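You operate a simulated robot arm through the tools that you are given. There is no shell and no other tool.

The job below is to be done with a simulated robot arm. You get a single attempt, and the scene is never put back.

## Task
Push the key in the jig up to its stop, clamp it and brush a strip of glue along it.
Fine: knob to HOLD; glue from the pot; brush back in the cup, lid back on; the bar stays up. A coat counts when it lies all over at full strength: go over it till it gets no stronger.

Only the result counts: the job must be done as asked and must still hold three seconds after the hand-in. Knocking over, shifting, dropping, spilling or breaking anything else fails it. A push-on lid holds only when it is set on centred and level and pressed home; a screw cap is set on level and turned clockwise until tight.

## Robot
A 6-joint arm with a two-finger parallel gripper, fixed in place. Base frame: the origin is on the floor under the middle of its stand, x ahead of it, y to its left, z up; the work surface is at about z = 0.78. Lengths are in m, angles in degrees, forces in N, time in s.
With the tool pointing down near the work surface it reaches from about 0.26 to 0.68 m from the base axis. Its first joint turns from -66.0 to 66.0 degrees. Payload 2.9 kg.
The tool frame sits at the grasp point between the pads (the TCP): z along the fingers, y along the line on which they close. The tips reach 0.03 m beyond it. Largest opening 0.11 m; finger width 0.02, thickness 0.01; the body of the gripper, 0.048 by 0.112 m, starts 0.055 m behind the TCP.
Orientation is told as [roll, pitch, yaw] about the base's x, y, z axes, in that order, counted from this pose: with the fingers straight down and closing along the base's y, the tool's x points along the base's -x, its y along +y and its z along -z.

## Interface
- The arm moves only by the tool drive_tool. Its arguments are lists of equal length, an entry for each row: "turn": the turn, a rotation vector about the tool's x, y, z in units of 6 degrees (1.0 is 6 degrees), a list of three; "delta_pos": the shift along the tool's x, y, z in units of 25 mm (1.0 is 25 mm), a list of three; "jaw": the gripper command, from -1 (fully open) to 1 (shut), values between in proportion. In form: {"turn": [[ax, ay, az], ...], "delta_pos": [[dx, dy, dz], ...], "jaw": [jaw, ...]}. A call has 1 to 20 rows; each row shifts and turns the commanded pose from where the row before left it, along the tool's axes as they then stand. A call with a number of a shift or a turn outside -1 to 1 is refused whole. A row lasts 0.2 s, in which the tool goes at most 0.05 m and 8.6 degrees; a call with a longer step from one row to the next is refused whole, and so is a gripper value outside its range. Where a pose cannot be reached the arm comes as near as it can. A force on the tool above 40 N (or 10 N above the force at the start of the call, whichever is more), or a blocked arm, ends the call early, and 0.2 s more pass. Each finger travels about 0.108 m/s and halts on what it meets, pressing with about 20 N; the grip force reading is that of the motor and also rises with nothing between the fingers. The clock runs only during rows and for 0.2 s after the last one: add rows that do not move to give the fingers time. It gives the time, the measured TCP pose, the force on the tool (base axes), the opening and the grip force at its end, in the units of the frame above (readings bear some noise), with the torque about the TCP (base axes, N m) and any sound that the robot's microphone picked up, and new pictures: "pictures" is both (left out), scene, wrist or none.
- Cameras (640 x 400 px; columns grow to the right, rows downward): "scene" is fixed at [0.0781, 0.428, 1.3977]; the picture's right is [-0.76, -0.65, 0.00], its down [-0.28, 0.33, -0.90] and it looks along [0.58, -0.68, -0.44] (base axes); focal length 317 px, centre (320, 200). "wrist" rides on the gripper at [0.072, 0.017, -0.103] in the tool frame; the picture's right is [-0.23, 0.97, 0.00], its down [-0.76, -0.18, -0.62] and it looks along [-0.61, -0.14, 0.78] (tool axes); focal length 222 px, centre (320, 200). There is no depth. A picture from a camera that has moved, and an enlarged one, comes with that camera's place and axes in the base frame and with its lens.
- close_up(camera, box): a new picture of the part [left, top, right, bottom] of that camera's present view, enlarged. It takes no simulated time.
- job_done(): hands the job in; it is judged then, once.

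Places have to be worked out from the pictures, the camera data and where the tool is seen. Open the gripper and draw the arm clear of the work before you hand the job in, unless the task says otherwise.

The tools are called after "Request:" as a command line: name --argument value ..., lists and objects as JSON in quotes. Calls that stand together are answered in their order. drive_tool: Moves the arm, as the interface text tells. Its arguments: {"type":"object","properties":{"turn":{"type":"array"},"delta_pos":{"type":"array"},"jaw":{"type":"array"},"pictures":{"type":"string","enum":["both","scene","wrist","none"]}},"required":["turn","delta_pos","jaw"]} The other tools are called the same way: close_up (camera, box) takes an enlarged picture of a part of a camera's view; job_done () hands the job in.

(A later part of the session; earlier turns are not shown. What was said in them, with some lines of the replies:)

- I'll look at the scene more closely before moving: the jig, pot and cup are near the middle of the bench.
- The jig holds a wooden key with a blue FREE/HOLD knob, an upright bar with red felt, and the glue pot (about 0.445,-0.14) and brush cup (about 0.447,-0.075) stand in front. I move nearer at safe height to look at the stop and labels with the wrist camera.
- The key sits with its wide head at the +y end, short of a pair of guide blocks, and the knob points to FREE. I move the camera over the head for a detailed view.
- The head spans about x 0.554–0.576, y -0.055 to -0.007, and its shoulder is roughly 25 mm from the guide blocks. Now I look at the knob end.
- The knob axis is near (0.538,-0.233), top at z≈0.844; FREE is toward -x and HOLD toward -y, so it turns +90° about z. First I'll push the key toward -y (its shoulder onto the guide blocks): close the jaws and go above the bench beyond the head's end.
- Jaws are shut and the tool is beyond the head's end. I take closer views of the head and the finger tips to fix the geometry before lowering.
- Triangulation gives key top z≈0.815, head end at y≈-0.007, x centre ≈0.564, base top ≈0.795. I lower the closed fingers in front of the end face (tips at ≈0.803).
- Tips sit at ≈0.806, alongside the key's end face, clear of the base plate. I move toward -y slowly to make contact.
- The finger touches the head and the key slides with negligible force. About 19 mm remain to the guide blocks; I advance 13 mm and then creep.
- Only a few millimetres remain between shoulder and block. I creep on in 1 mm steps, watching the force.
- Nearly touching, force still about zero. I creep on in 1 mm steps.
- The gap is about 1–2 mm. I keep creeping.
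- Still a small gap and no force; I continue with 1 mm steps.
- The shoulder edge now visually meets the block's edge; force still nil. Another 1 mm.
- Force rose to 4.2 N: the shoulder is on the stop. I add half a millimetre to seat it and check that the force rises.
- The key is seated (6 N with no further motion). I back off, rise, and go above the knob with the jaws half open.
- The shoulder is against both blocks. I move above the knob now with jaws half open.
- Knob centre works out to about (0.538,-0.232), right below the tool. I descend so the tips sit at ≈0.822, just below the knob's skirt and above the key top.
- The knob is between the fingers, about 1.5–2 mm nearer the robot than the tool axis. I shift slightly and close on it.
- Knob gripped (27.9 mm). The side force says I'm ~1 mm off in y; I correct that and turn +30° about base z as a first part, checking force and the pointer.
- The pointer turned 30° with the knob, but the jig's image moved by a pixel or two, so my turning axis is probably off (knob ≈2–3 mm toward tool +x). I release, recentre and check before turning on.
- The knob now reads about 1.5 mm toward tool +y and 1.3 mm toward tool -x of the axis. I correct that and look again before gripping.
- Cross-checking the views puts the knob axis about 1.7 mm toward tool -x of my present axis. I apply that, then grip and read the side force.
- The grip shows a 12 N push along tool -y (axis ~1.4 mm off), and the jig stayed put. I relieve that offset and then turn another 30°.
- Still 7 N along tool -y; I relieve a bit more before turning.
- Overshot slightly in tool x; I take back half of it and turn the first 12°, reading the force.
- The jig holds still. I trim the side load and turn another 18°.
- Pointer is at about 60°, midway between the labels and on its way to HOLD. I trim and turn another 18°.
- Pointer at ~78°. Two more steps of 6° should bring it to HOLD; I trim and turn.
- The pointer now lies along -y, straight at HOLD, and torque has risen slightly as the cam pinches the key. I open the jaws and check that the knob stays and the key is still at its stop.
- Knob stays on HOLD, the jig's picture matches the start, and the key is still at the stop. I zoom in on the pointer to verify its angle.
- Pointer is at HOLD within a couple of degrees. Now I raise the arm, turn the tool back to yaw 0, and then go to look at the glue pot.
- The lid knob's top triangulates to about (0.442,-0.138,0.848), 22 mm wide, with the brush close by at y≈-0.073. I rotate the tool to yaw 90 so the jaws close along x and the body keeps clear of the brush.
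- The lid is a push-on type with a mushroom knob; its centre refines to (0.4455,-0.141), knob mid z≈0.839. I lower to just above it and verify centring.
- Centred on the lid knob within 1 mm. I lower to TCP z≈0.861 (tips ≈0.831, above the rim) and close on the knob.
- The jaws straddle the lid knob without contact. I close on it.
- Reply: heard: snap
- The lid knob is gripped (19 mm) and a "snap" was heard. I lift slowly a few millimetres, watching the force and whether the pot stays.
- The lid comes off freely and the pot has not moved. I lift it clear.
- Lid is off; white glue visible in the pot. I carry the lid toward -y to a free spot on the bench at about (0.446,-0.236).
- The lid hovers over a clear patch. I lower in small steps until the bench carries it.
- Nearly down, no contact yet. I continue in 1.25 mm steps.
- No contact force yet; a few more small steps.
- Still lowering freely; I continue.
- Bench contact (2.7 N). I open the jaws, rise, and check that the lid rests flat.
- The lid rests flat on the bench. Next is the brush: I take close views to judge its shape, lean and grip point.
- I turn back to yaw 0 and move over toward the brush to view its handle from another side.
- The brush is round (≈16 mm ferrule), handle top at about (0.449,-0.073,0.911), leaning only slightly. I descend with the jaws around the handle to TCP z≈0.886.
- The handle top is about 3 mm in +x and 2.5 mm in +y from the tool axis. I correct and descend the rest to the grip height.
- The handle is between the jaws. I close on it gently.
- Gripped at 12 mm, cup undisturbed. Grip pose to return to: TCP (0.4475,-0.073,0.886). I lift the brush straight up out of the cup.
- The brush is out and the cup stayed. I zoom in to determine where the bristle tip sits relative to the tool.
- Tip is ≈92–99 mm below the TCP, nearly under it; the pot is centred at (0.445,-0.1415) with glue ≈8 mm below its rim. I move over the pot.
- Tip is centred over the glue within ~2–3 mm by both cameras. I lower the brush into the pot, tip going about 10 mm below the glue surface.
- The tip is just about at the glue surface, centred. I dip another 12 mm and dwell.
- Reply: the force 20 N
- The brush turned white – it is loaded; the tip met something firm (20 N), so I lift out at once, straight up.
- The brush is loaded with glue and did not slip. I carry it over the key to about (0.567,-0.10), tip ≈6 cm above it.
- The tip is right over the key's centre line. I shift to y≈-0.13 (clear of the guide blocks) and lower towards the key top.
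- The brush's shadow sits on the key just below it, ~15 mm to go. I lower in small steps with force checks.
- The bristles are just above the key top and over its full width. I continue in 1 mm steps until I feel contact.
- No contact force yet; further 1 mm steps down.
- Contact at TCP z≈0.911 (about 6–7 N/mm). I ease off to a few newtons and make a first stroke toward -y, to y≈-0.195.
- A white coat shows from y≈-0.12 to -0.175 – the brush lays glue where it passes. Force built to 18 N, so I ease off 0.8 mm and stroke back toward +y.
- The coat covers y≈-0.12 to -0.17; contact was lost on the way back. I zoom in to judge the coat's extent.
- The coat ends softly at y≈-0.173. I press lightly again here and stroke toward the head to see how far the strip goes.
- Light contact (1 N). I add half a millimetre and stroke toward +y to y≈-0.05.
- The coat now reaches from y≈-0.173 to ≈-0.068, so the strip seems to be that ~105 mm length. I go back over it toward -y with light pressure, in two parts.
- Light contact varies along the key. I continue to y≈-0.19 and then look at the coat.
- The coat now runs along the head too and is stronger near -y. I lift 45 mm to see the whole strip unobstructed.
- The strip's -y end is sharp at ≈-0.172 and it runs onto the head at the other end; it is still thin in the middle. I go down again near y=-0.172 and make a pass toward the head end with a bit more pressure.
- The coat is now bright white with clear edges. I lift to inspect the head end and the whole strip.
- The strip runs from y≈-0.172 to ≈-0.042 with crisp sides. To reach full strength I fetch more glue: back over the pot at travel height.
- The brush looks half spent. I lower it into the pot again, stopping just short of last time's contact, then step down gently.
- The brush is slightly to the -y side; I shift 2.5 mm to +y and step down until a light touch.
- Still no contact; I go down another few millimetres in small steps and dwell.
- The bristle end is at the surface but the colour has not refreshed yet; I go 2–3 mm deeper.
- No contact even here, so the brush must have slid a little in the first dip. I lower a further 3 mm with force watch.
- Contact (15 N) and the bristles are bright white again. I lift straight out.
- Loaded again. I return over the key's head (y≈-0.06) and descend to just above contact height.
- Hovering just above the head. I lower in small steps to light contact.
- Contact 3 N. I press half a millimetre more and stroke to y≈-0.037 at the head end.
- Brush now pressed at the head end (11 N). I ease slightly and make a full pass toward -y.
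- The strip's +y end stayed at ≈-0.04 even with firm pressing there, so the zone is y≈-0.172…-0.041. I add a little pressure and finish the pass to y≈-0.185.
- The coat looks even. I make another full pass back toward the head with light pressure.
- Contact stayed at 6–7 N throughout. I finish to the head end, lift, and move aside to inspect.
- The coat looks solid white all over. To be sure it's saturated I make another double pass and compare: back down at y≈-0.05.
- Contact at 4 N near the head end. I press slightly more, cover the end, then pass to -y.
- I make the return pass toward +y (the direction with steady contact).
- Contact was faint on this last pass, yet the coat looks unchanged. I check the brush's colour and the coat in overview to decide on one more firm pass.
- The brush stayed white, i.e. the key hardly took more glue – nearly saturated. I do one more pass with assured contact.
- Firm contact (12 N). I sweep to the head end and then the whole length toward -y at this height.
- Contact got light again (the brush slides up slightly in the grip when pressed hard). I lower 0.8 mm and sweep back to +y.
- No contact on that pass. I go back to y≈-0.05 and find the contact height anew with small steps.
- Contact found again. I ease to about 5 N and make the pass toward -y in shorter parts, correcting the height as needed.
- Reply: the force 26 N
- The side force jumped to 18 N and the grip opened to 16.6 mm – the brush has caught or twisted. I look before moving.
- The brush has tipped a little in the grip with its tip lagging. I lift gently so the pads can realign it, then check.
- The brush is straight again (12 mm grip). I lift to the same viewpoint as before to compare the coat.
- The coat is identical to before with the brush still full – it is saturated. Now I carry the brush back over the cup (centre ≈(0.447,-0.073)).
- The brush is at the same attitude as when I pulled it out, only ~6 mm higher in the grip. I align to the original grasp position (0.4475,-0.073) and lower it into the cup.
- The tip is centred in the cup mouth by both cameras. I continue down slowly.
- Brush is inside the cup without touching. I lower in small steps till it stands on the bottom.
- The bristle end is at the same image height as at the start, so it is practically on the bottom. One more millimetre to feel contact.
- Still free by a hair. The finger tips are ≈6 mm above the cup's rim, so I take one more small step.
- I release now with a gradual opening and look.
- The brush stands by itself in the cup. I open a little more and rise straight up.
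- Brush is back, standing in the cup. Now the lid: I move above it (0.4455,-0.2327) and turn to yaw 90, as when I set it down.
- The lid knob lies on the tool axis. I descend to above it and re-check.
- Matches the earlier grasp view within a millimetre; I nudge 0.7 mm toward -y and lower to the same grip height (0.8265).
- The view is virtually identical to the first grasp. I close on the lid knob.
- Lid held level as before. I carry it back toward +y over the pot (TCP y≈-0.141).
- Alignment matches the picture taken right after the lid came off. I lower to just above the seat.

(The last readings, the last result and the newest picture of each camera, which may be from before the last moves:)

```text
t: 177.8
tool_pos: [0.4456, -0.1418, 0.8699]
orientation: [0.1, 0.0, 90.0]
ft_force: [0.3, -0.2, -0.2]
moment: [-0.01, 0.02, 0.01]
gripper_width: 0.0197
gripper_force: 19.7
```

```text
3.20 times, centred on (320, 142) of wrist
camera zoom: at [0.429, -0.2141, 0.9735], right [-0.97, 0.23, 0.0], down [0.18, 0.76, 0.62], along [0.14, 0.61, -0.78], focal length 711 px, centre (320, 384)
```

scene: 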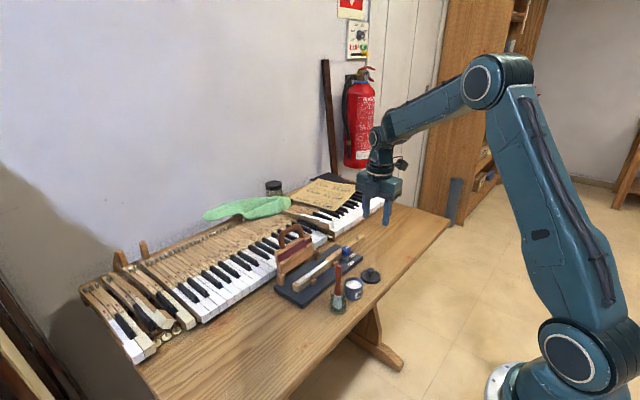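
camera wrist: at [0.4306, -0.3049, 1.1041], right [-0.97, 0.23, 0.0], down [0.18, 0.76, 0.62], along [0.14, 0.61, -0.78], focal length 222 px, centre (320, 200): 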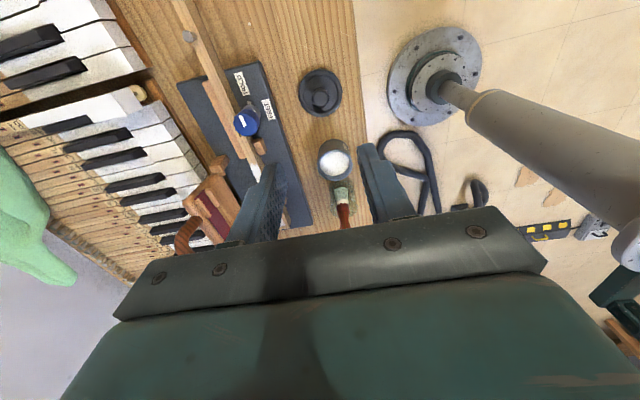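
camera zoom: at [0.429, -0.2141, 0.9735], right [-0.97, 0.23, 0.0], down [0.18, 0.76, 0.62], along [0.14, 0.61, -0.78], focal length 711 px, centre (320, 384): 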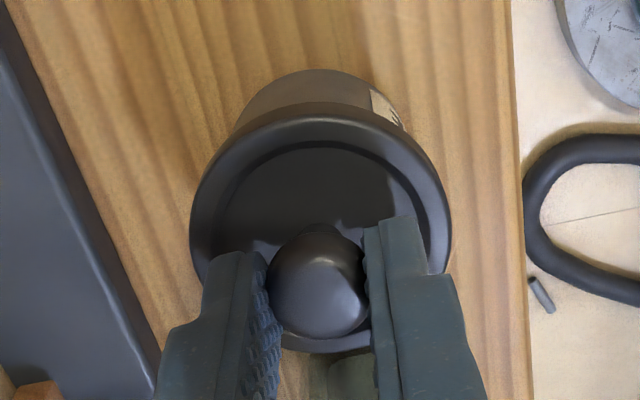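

Nearly seated; I compare with the original closed-lid view at the same zoom to verify centring.

Request:
close_up --camera "scene" --box '[325, 245, 385, 305]'

Request:
close_up --camera "wrist" --box '[270, 90, 370, 150]'

```text
6.67 times, centred on (355, 275) of scene
camera zoom: at [0.0781, 0.428, 1.3977], right [-0.76, -0.65, 0.0], down [-0.28, 0.33, -0.9], along [0.58, -0.68, -0.44], focal length 2112 px, centre (87, -300)
```

zoom: 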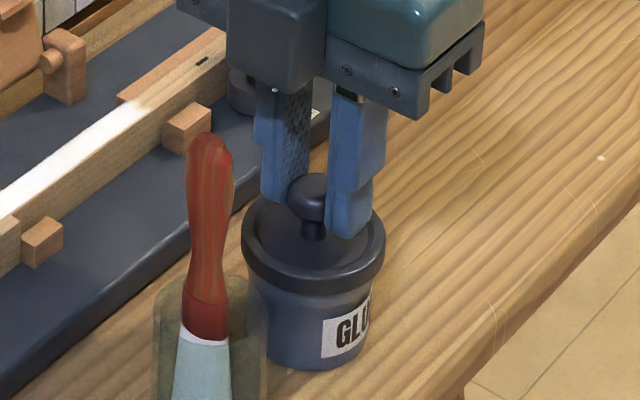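

```text
6.40 times, centred on (320, 120) of wrist
camera zoom: at [0.429, -0.2141, 0.9735], right [-0.97, 0.23, 0.0], down [0.18, 0.76, 0.62], along [0.14, 0.61, -0.78], focal length 1422 px, centre (320, 712)
```

zoom: 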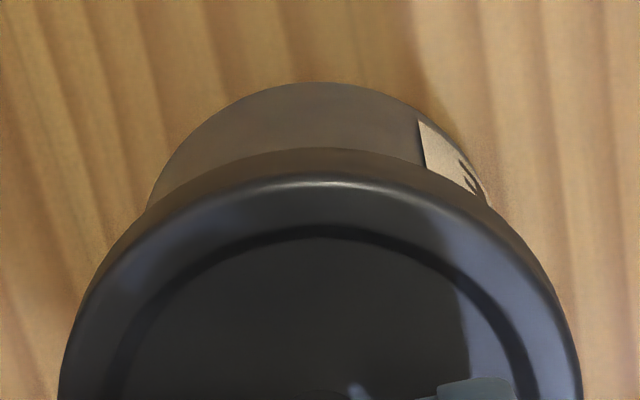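

Centred within about half a millimetre. I lower in small steps, watching force and listening for the snap.

Request:
drive_tool --turn '[[0, 0, 0], [0, 0, 0], [0, 0, 0]]' --delta_pos '[[0, 0, 0.1], [0, 0, 0.08], [0, 0, 0]]' --jaw '[1, 1, 1]' --pictures "none"

Request:
drive_tool --turn '[[0, 0, 0], [0, 0, 0], [0, 0, 0]]' --delta_pos '[[0, 0, 0.06], [0, 0, 0.04], [0, 0, 0]]' --jaw '[1, 1, 1]' --pictures "none"

Request:
close_up --camera "scene" --box '[325, 245, 385, 305]'

```text
t: 178.6
tool_pos: [0.4461, -0.1417, 0.8654]
orientation: [0.0, -0.1, 90.0]
ft_force: [0.2, -0.2, -0.7]
moment: [0.0, -0.01, -0.03]
gripper_width: 0.0199
gripper_force: 19.9
```

```text
t: 179.4
tool_pos: [0.4464, -0.142, 0.8645]
orientation: [0.0, 0.0, 90.1]
ft_force: [1.0, -0.2, 0.1]
moment: [0.01, 0.03, 0.01]
gripper_width: 0.0198
gripper_force: 20.4
```

```text
6.67 times, centred on (355, 275) of scene
camera zoom: at [0.0781, 0.428, 1.3977], right [-0.76, -0.65, 0.0], down [-0.28, 0.33, -0.9], along [0.58, -0.68, -0.44], focal length 2112 px, centre (87, -300)
```

zoom: 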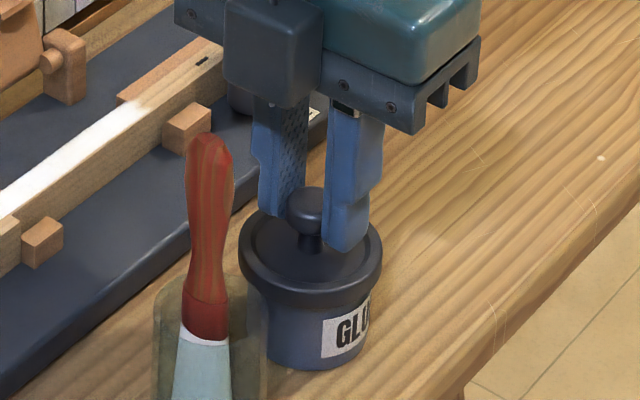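

About 1–2 mm from home. I press on in 1 mm steps.

Request:
drive_tool --turn '[[0, 0, 0], [0, 0, 0], [0, 0, 0]]' --delta_pos '[[0, 0, 0.04], [0, 0, 0.03], [0, 0, 0]]' --jaw '[1, 1, 1]' --pictures "none"

Request:
drive_tool --turn '[[0, 0, 0], [0, 0, 0]]' --delta_pos '[[0, 0, 0.04], [0, 0, 0]]' --jaw '[1, 1]' --pictures "none"

Request:
close_up --camera "scene" --box '[325, 245, 385, 305]'

```text
t: 180.2
tool_pos: [0.4463, -0.1419, 0.8617]
orientation: [0.0, 0.0, 90.0]
ft_force: [-6.8, 4.4, 12.8]
moment: [0.1, 0.22, 0.01]
gripper_width: 0.0196
gripper_force: 19.7
heard: snap
```

```text
t: 180.8
tool_pos: [0.4463, -0.1421, 0.8624]
orientation: [0.0, 0.1, 90.0]
ft_force: [-10.9, 2.0, 26.3]
moment: [0.07, 0.32, -0.04]
gripper_width: 0.0202
gripper_force: 20.6
```

```text
6.67 times, centred on (355, 275) of scene
camera zoom: at [0.0775, 0.4282, 1.3977], right [-0.76, -0.65, 0.0], down [-0.28, 0.33, -0.9], along [0.58, -0.69, -0.44], focal length 2112 px, centre (87, -300)
```

zoom: 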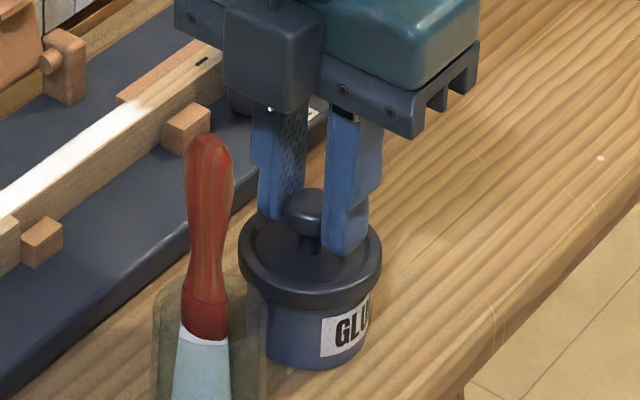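

Snap heard and the lid is pressed home (26 N). I ease the pressure and then open the jaws.

Request:
drive_tool --turn '[[0, 0, 0], [0, 0, 0]]' --delta_pos '[[0, 0, -0.05], [0, 0, 0]]' --jaw '[1, 1]' --pictures "none"

Request:
drive_tool --turn '[[0, 0, 0], [0, 0, 0], [0, 0, 0]]' --delta_pos '[[0, 0, 0], [0, 0, 0], [0, 0, 0]]' --jaw '[0.4, 0.1, 0.1]' --pictures "none"

Request:
close_up --camera "scene" --box '[325, 245, 385, 305]'

Request:
close_up --camera "wrist" --box '[260, 120, 380, 200]'

```text
t: 181.4
tool_pos: [0.4473, -0.142, 0.8607]
orientation: [0.0, 0.0, 89.9]
ft_force: [-6.5, -1.6, 14.2]
moment: [-0.11, 0.14, -0.03]
gripper_width: 0.0197
gripper_force: 20.2
```

```text
t: 182.2
tool_pos: [0.4466, -0.1416, 0.8626]
orientation: [0.0, 0.1, 90.0]
ft_force: [-1.3, 1.0, 0.2]
moment: [-0.01, 0.0, -0.02]
gripper_width: 0.0496
gripper_force: 0.0
```

```text
6.67 times, centred on (355, 275) of scene
camera zoom: at [0.0781, 0.428, 1.3977], right [-0.76, -0.65, 0.0], down [-0.28, 0.33, -0.9], along [0.58, -0.68, -0.44], focal length 2112 px, centre (87, -300)
```

zoom: 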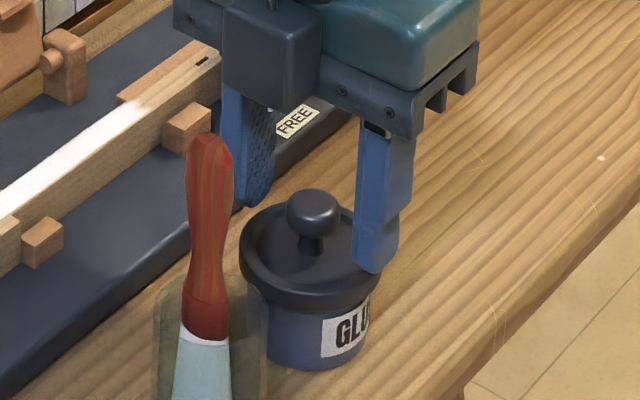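

```text
5.00 times, centred on (320, 160) of wrist
camera zoom: at [0.4304, -0.2136, 0.9641], right [-0.97, 0.23, 0.0], down [0.18, 0.76, 0.62], along [0.14, 0.61, -0.78], focal length 1111 px, centre (320, 400)
```

zoom: 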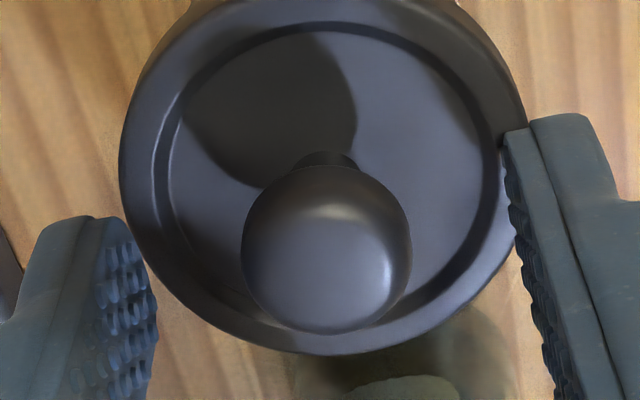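

Lid sits exactly as at the start. I rise straight up, clear of everything, and review the scene.

Request:
drive_tool --turn '[[0, 0, 0], [0, 0, 0], [0, 0, 0], [0, 0, 0], [0, 0, 0], [0, 0, 0], [0, 0, 0], [0, 0, 0]]' --delta_pos '[[0, 0, -0.4], [0, 0, -0.8], [0, 0, -0.9], [0, 0, -0.9], [0, 0, -0.9], [0, 0, -0.9], [0, 0, -0.9], [0, 0, 0]]' --jaw '[0.1, 0.1, 0.1, 0.1, 0.1, 0.1, 0.1, 0.1]'

Request:
close_up --camera "scene" --box '[260, 210, 380, 320]'

Request:
close_up --camera "scene" --box '[325, 250, 385, 310]'

Request:
close_up --camera "scene" --box '[310, 230, 370, 280]'

```text
t: 184.0
tool_pos: [0.4459, -0.1416, 1.0051]
orientation: [0.0, 0.1, 90.0]
ft_force: [0.0, 0.2, -0.7]
moment: [0.03, 0.01, -0.02]
gripper_width: 0.0497
gripper_force: 0.1
camera wrist: at [0.4285, -0.2132, 1.1067], right [-0.97, 0.23, 0.0], down [0.18, 0.76, 0.62], along [0.14, 0.61, -0.78], focal length 222 px, centre (320, 200)
```

scene: 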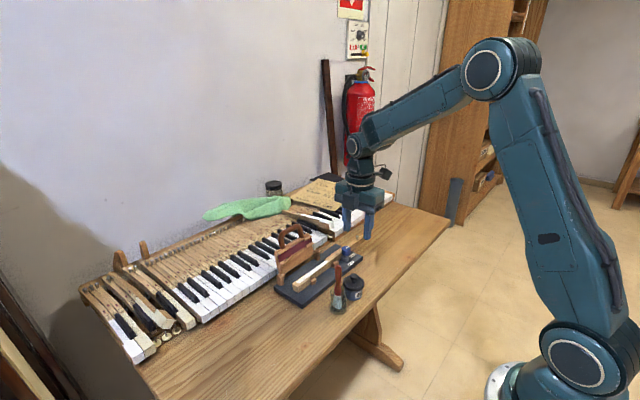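
wrist: 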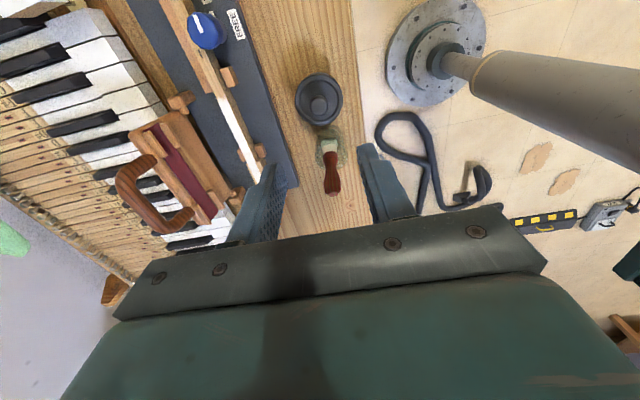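

```text
3.64 times, centred on (320, 265) of scene
camera zoom: at [0.0781, 0.428, 1.3977], right [-0.76, -0.65, 0.0], down [-0.28, 0.33, -0.9], along [0.58, -0.68, -0.44], focal length 1152 px, centre (320, -36)
```

zoom: 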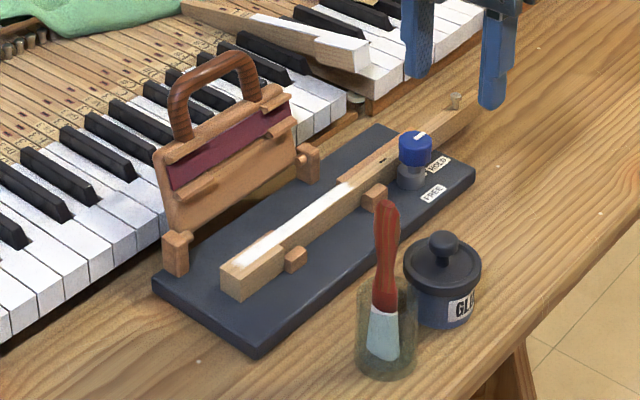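

```text
6.67 times, centred on (355, 280) of scene
camera zoom: at [0.0781, 0.428, 1.3977], right [-0.76, -0.65, 0.0], down [-0.28, 0.33, -0.9], along [0.58, -0.68, -0.44], focal length 2112 px, centre (87, -333)
```

zoom: 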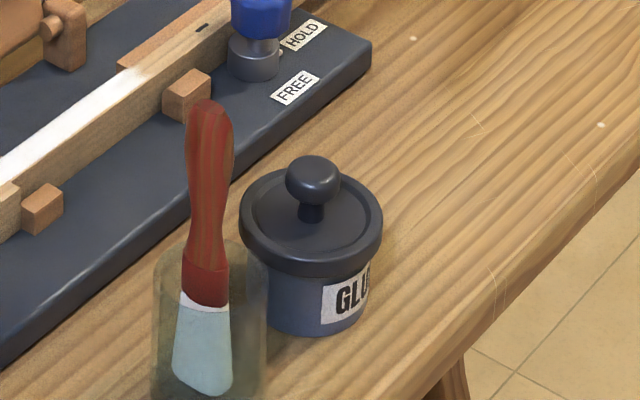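

```text
8.00 times, centred on (340, 255) of scene
camera zoom: at [0.0781, 0.428, 1.3977], right [-0.76, -0.65, 0.0], down [-0.28, 0.33, -0.9], along [0.58, -0.68, -0.44], focal length 2534 px, centre (160, -240)
```

zoom: 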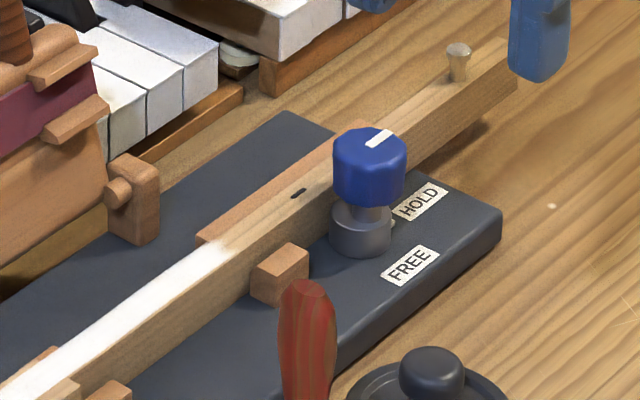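

All items look right. I check the shoulder against the stop once more and withdraw the arm to its starting area with jaws open.

Request:
close_up --camera "scene" --box '[295, 260, 335, 295]'

Request:
drive_tool --turn '[[0, 0, 0], [0, 0, 0], [0, 0, 0], [0, 0, 0], [0, 0, 0], [0, 0, 0], [0, 0, 0], [0, 0, 0]]' --delta_pos '[[0, 0, -1], [0, 0, -1], [0, 0, -1], [0, 0, -1], [0.9, 0.4, -0.5], [0.9, 0.4, 0], [0.9, 0.4, 0], [0, 0, 0]]' --jaw '[-0.5, -1, -1, -1, -1, -1, -1, -1]'

Request:
close_up --camera "scene" --box '[260, 210, 400, 320]'

Request:
close_up --camera "wrist" --box '[180, 20, 400, 200]'

```text
11.43 times, centred on (315, 278) of scene
camera zoom: at [0.0781, 0.428, 1.3977], right [-0.76, -0.65, 0.0], down [-0.28, 0.33, -0.9], along [0.58, -0.68, -0.44], focal length 3621 px, centre (377, -686)
```

zoom: 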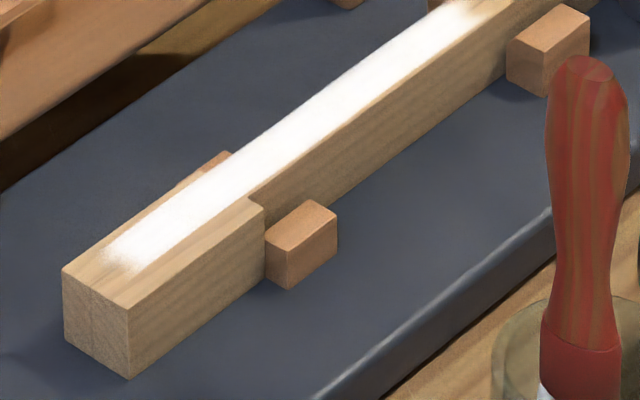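

```text
t: 185.8
tool_pos: [0.4167, -0.2081, 1.1184]
orientation: [0.0, 0.0, 90.0]
ft_force: [0.2, -0.8, 0.8]
moment: [0.04, -0.05, -0.01]
gripper_width: 0.1099
gripper_force: 0.0
camera wrist: at [0.4, -0.2808, 1.2213], right [-0.97, 0.23, 0.0], down [0.18, 0.76, 0.62], along [0.14, 0.61, -0.78], focal length 222 px, centre (320, 200)
```

scene: 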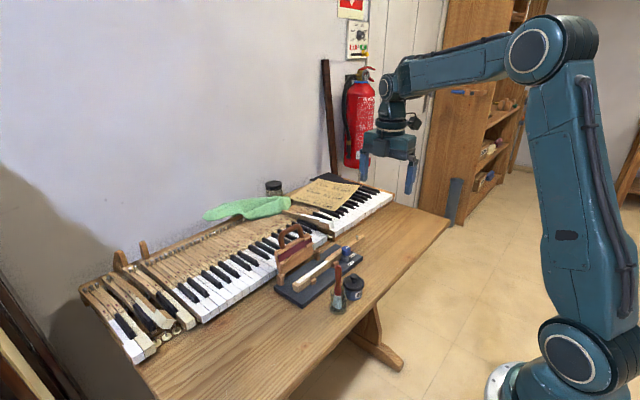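
wrist: 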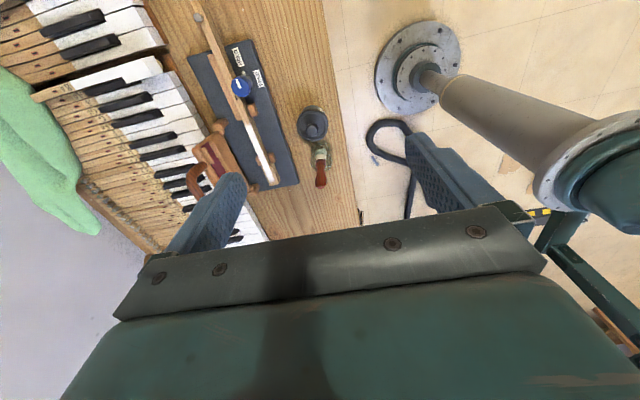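

```text
3.64 times, centred on (330, 265) of scene
camera zoom: at [0.0781, 0.428, 1.3977], right [-0.76, -0.65, 0.0], down [-0.28, 0.33, -0.9], along [0.58, -0.69, -0.44], focal length 1152 px, centre (284, -36)
```

zoom: 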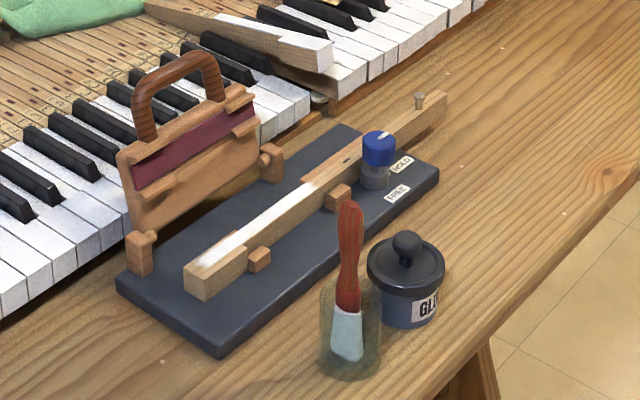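

```text
2.22 times, centred on (290, 110) of wrist
camera zoom: at [0.4, -0.2808, 1.2213], right [-0.97, 0.23, 0.0], down [0.18, 0.76, 0.62], along [0.14, 0.61, -0.78], focal length 494 px, centre (387, 400)
```

zoom: 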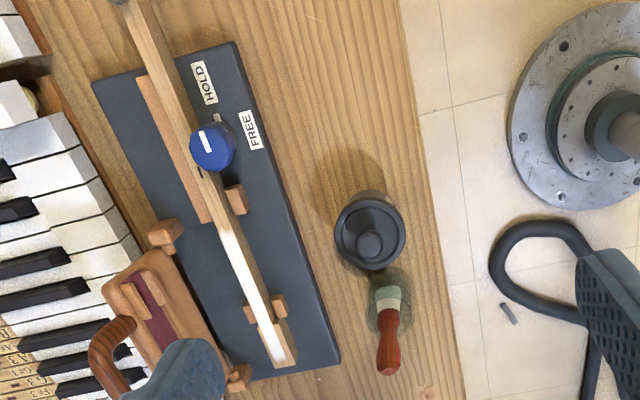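

The key sits against its stop with the knob at HOLD, and the glue strip is solid white. The brush stands in the cup, the lid is pressed home, the bar is still up, and the arm is clear with its jaws open. I hand the job in.

Request:
job_done

```text
The job is handed in.
```

I've handed in the job. From the last pictures and readings, everything asked for is done:

- **Key:** I pushed it until its shoulder met both guide blocks and the force rose. After clamping it was still in the same place.
- **Clamp:** the knob points at HOLD, within a few degrees.
- **Glue:** the strip runs about 130 mm along the key and is solid white all over, with soft edges at both ends. I loaded the brush from the pot twice. The last passes made the coat no stronger, but contact on some of those was very light.
- **Tidying up:** the brush stands in its cup. I set the lid back centred and level and heard it snap when I pressed it down. The bar was never lowered.

- **Jig:** while I was turning the knob it may have moved by 1–2 mm. In the later pictures it lined up with its starting position again.
- **Brush:** late in the brushing it tipped in the grip. I lifted it clear and it straightened, and I saw no mark on the coat or the key.
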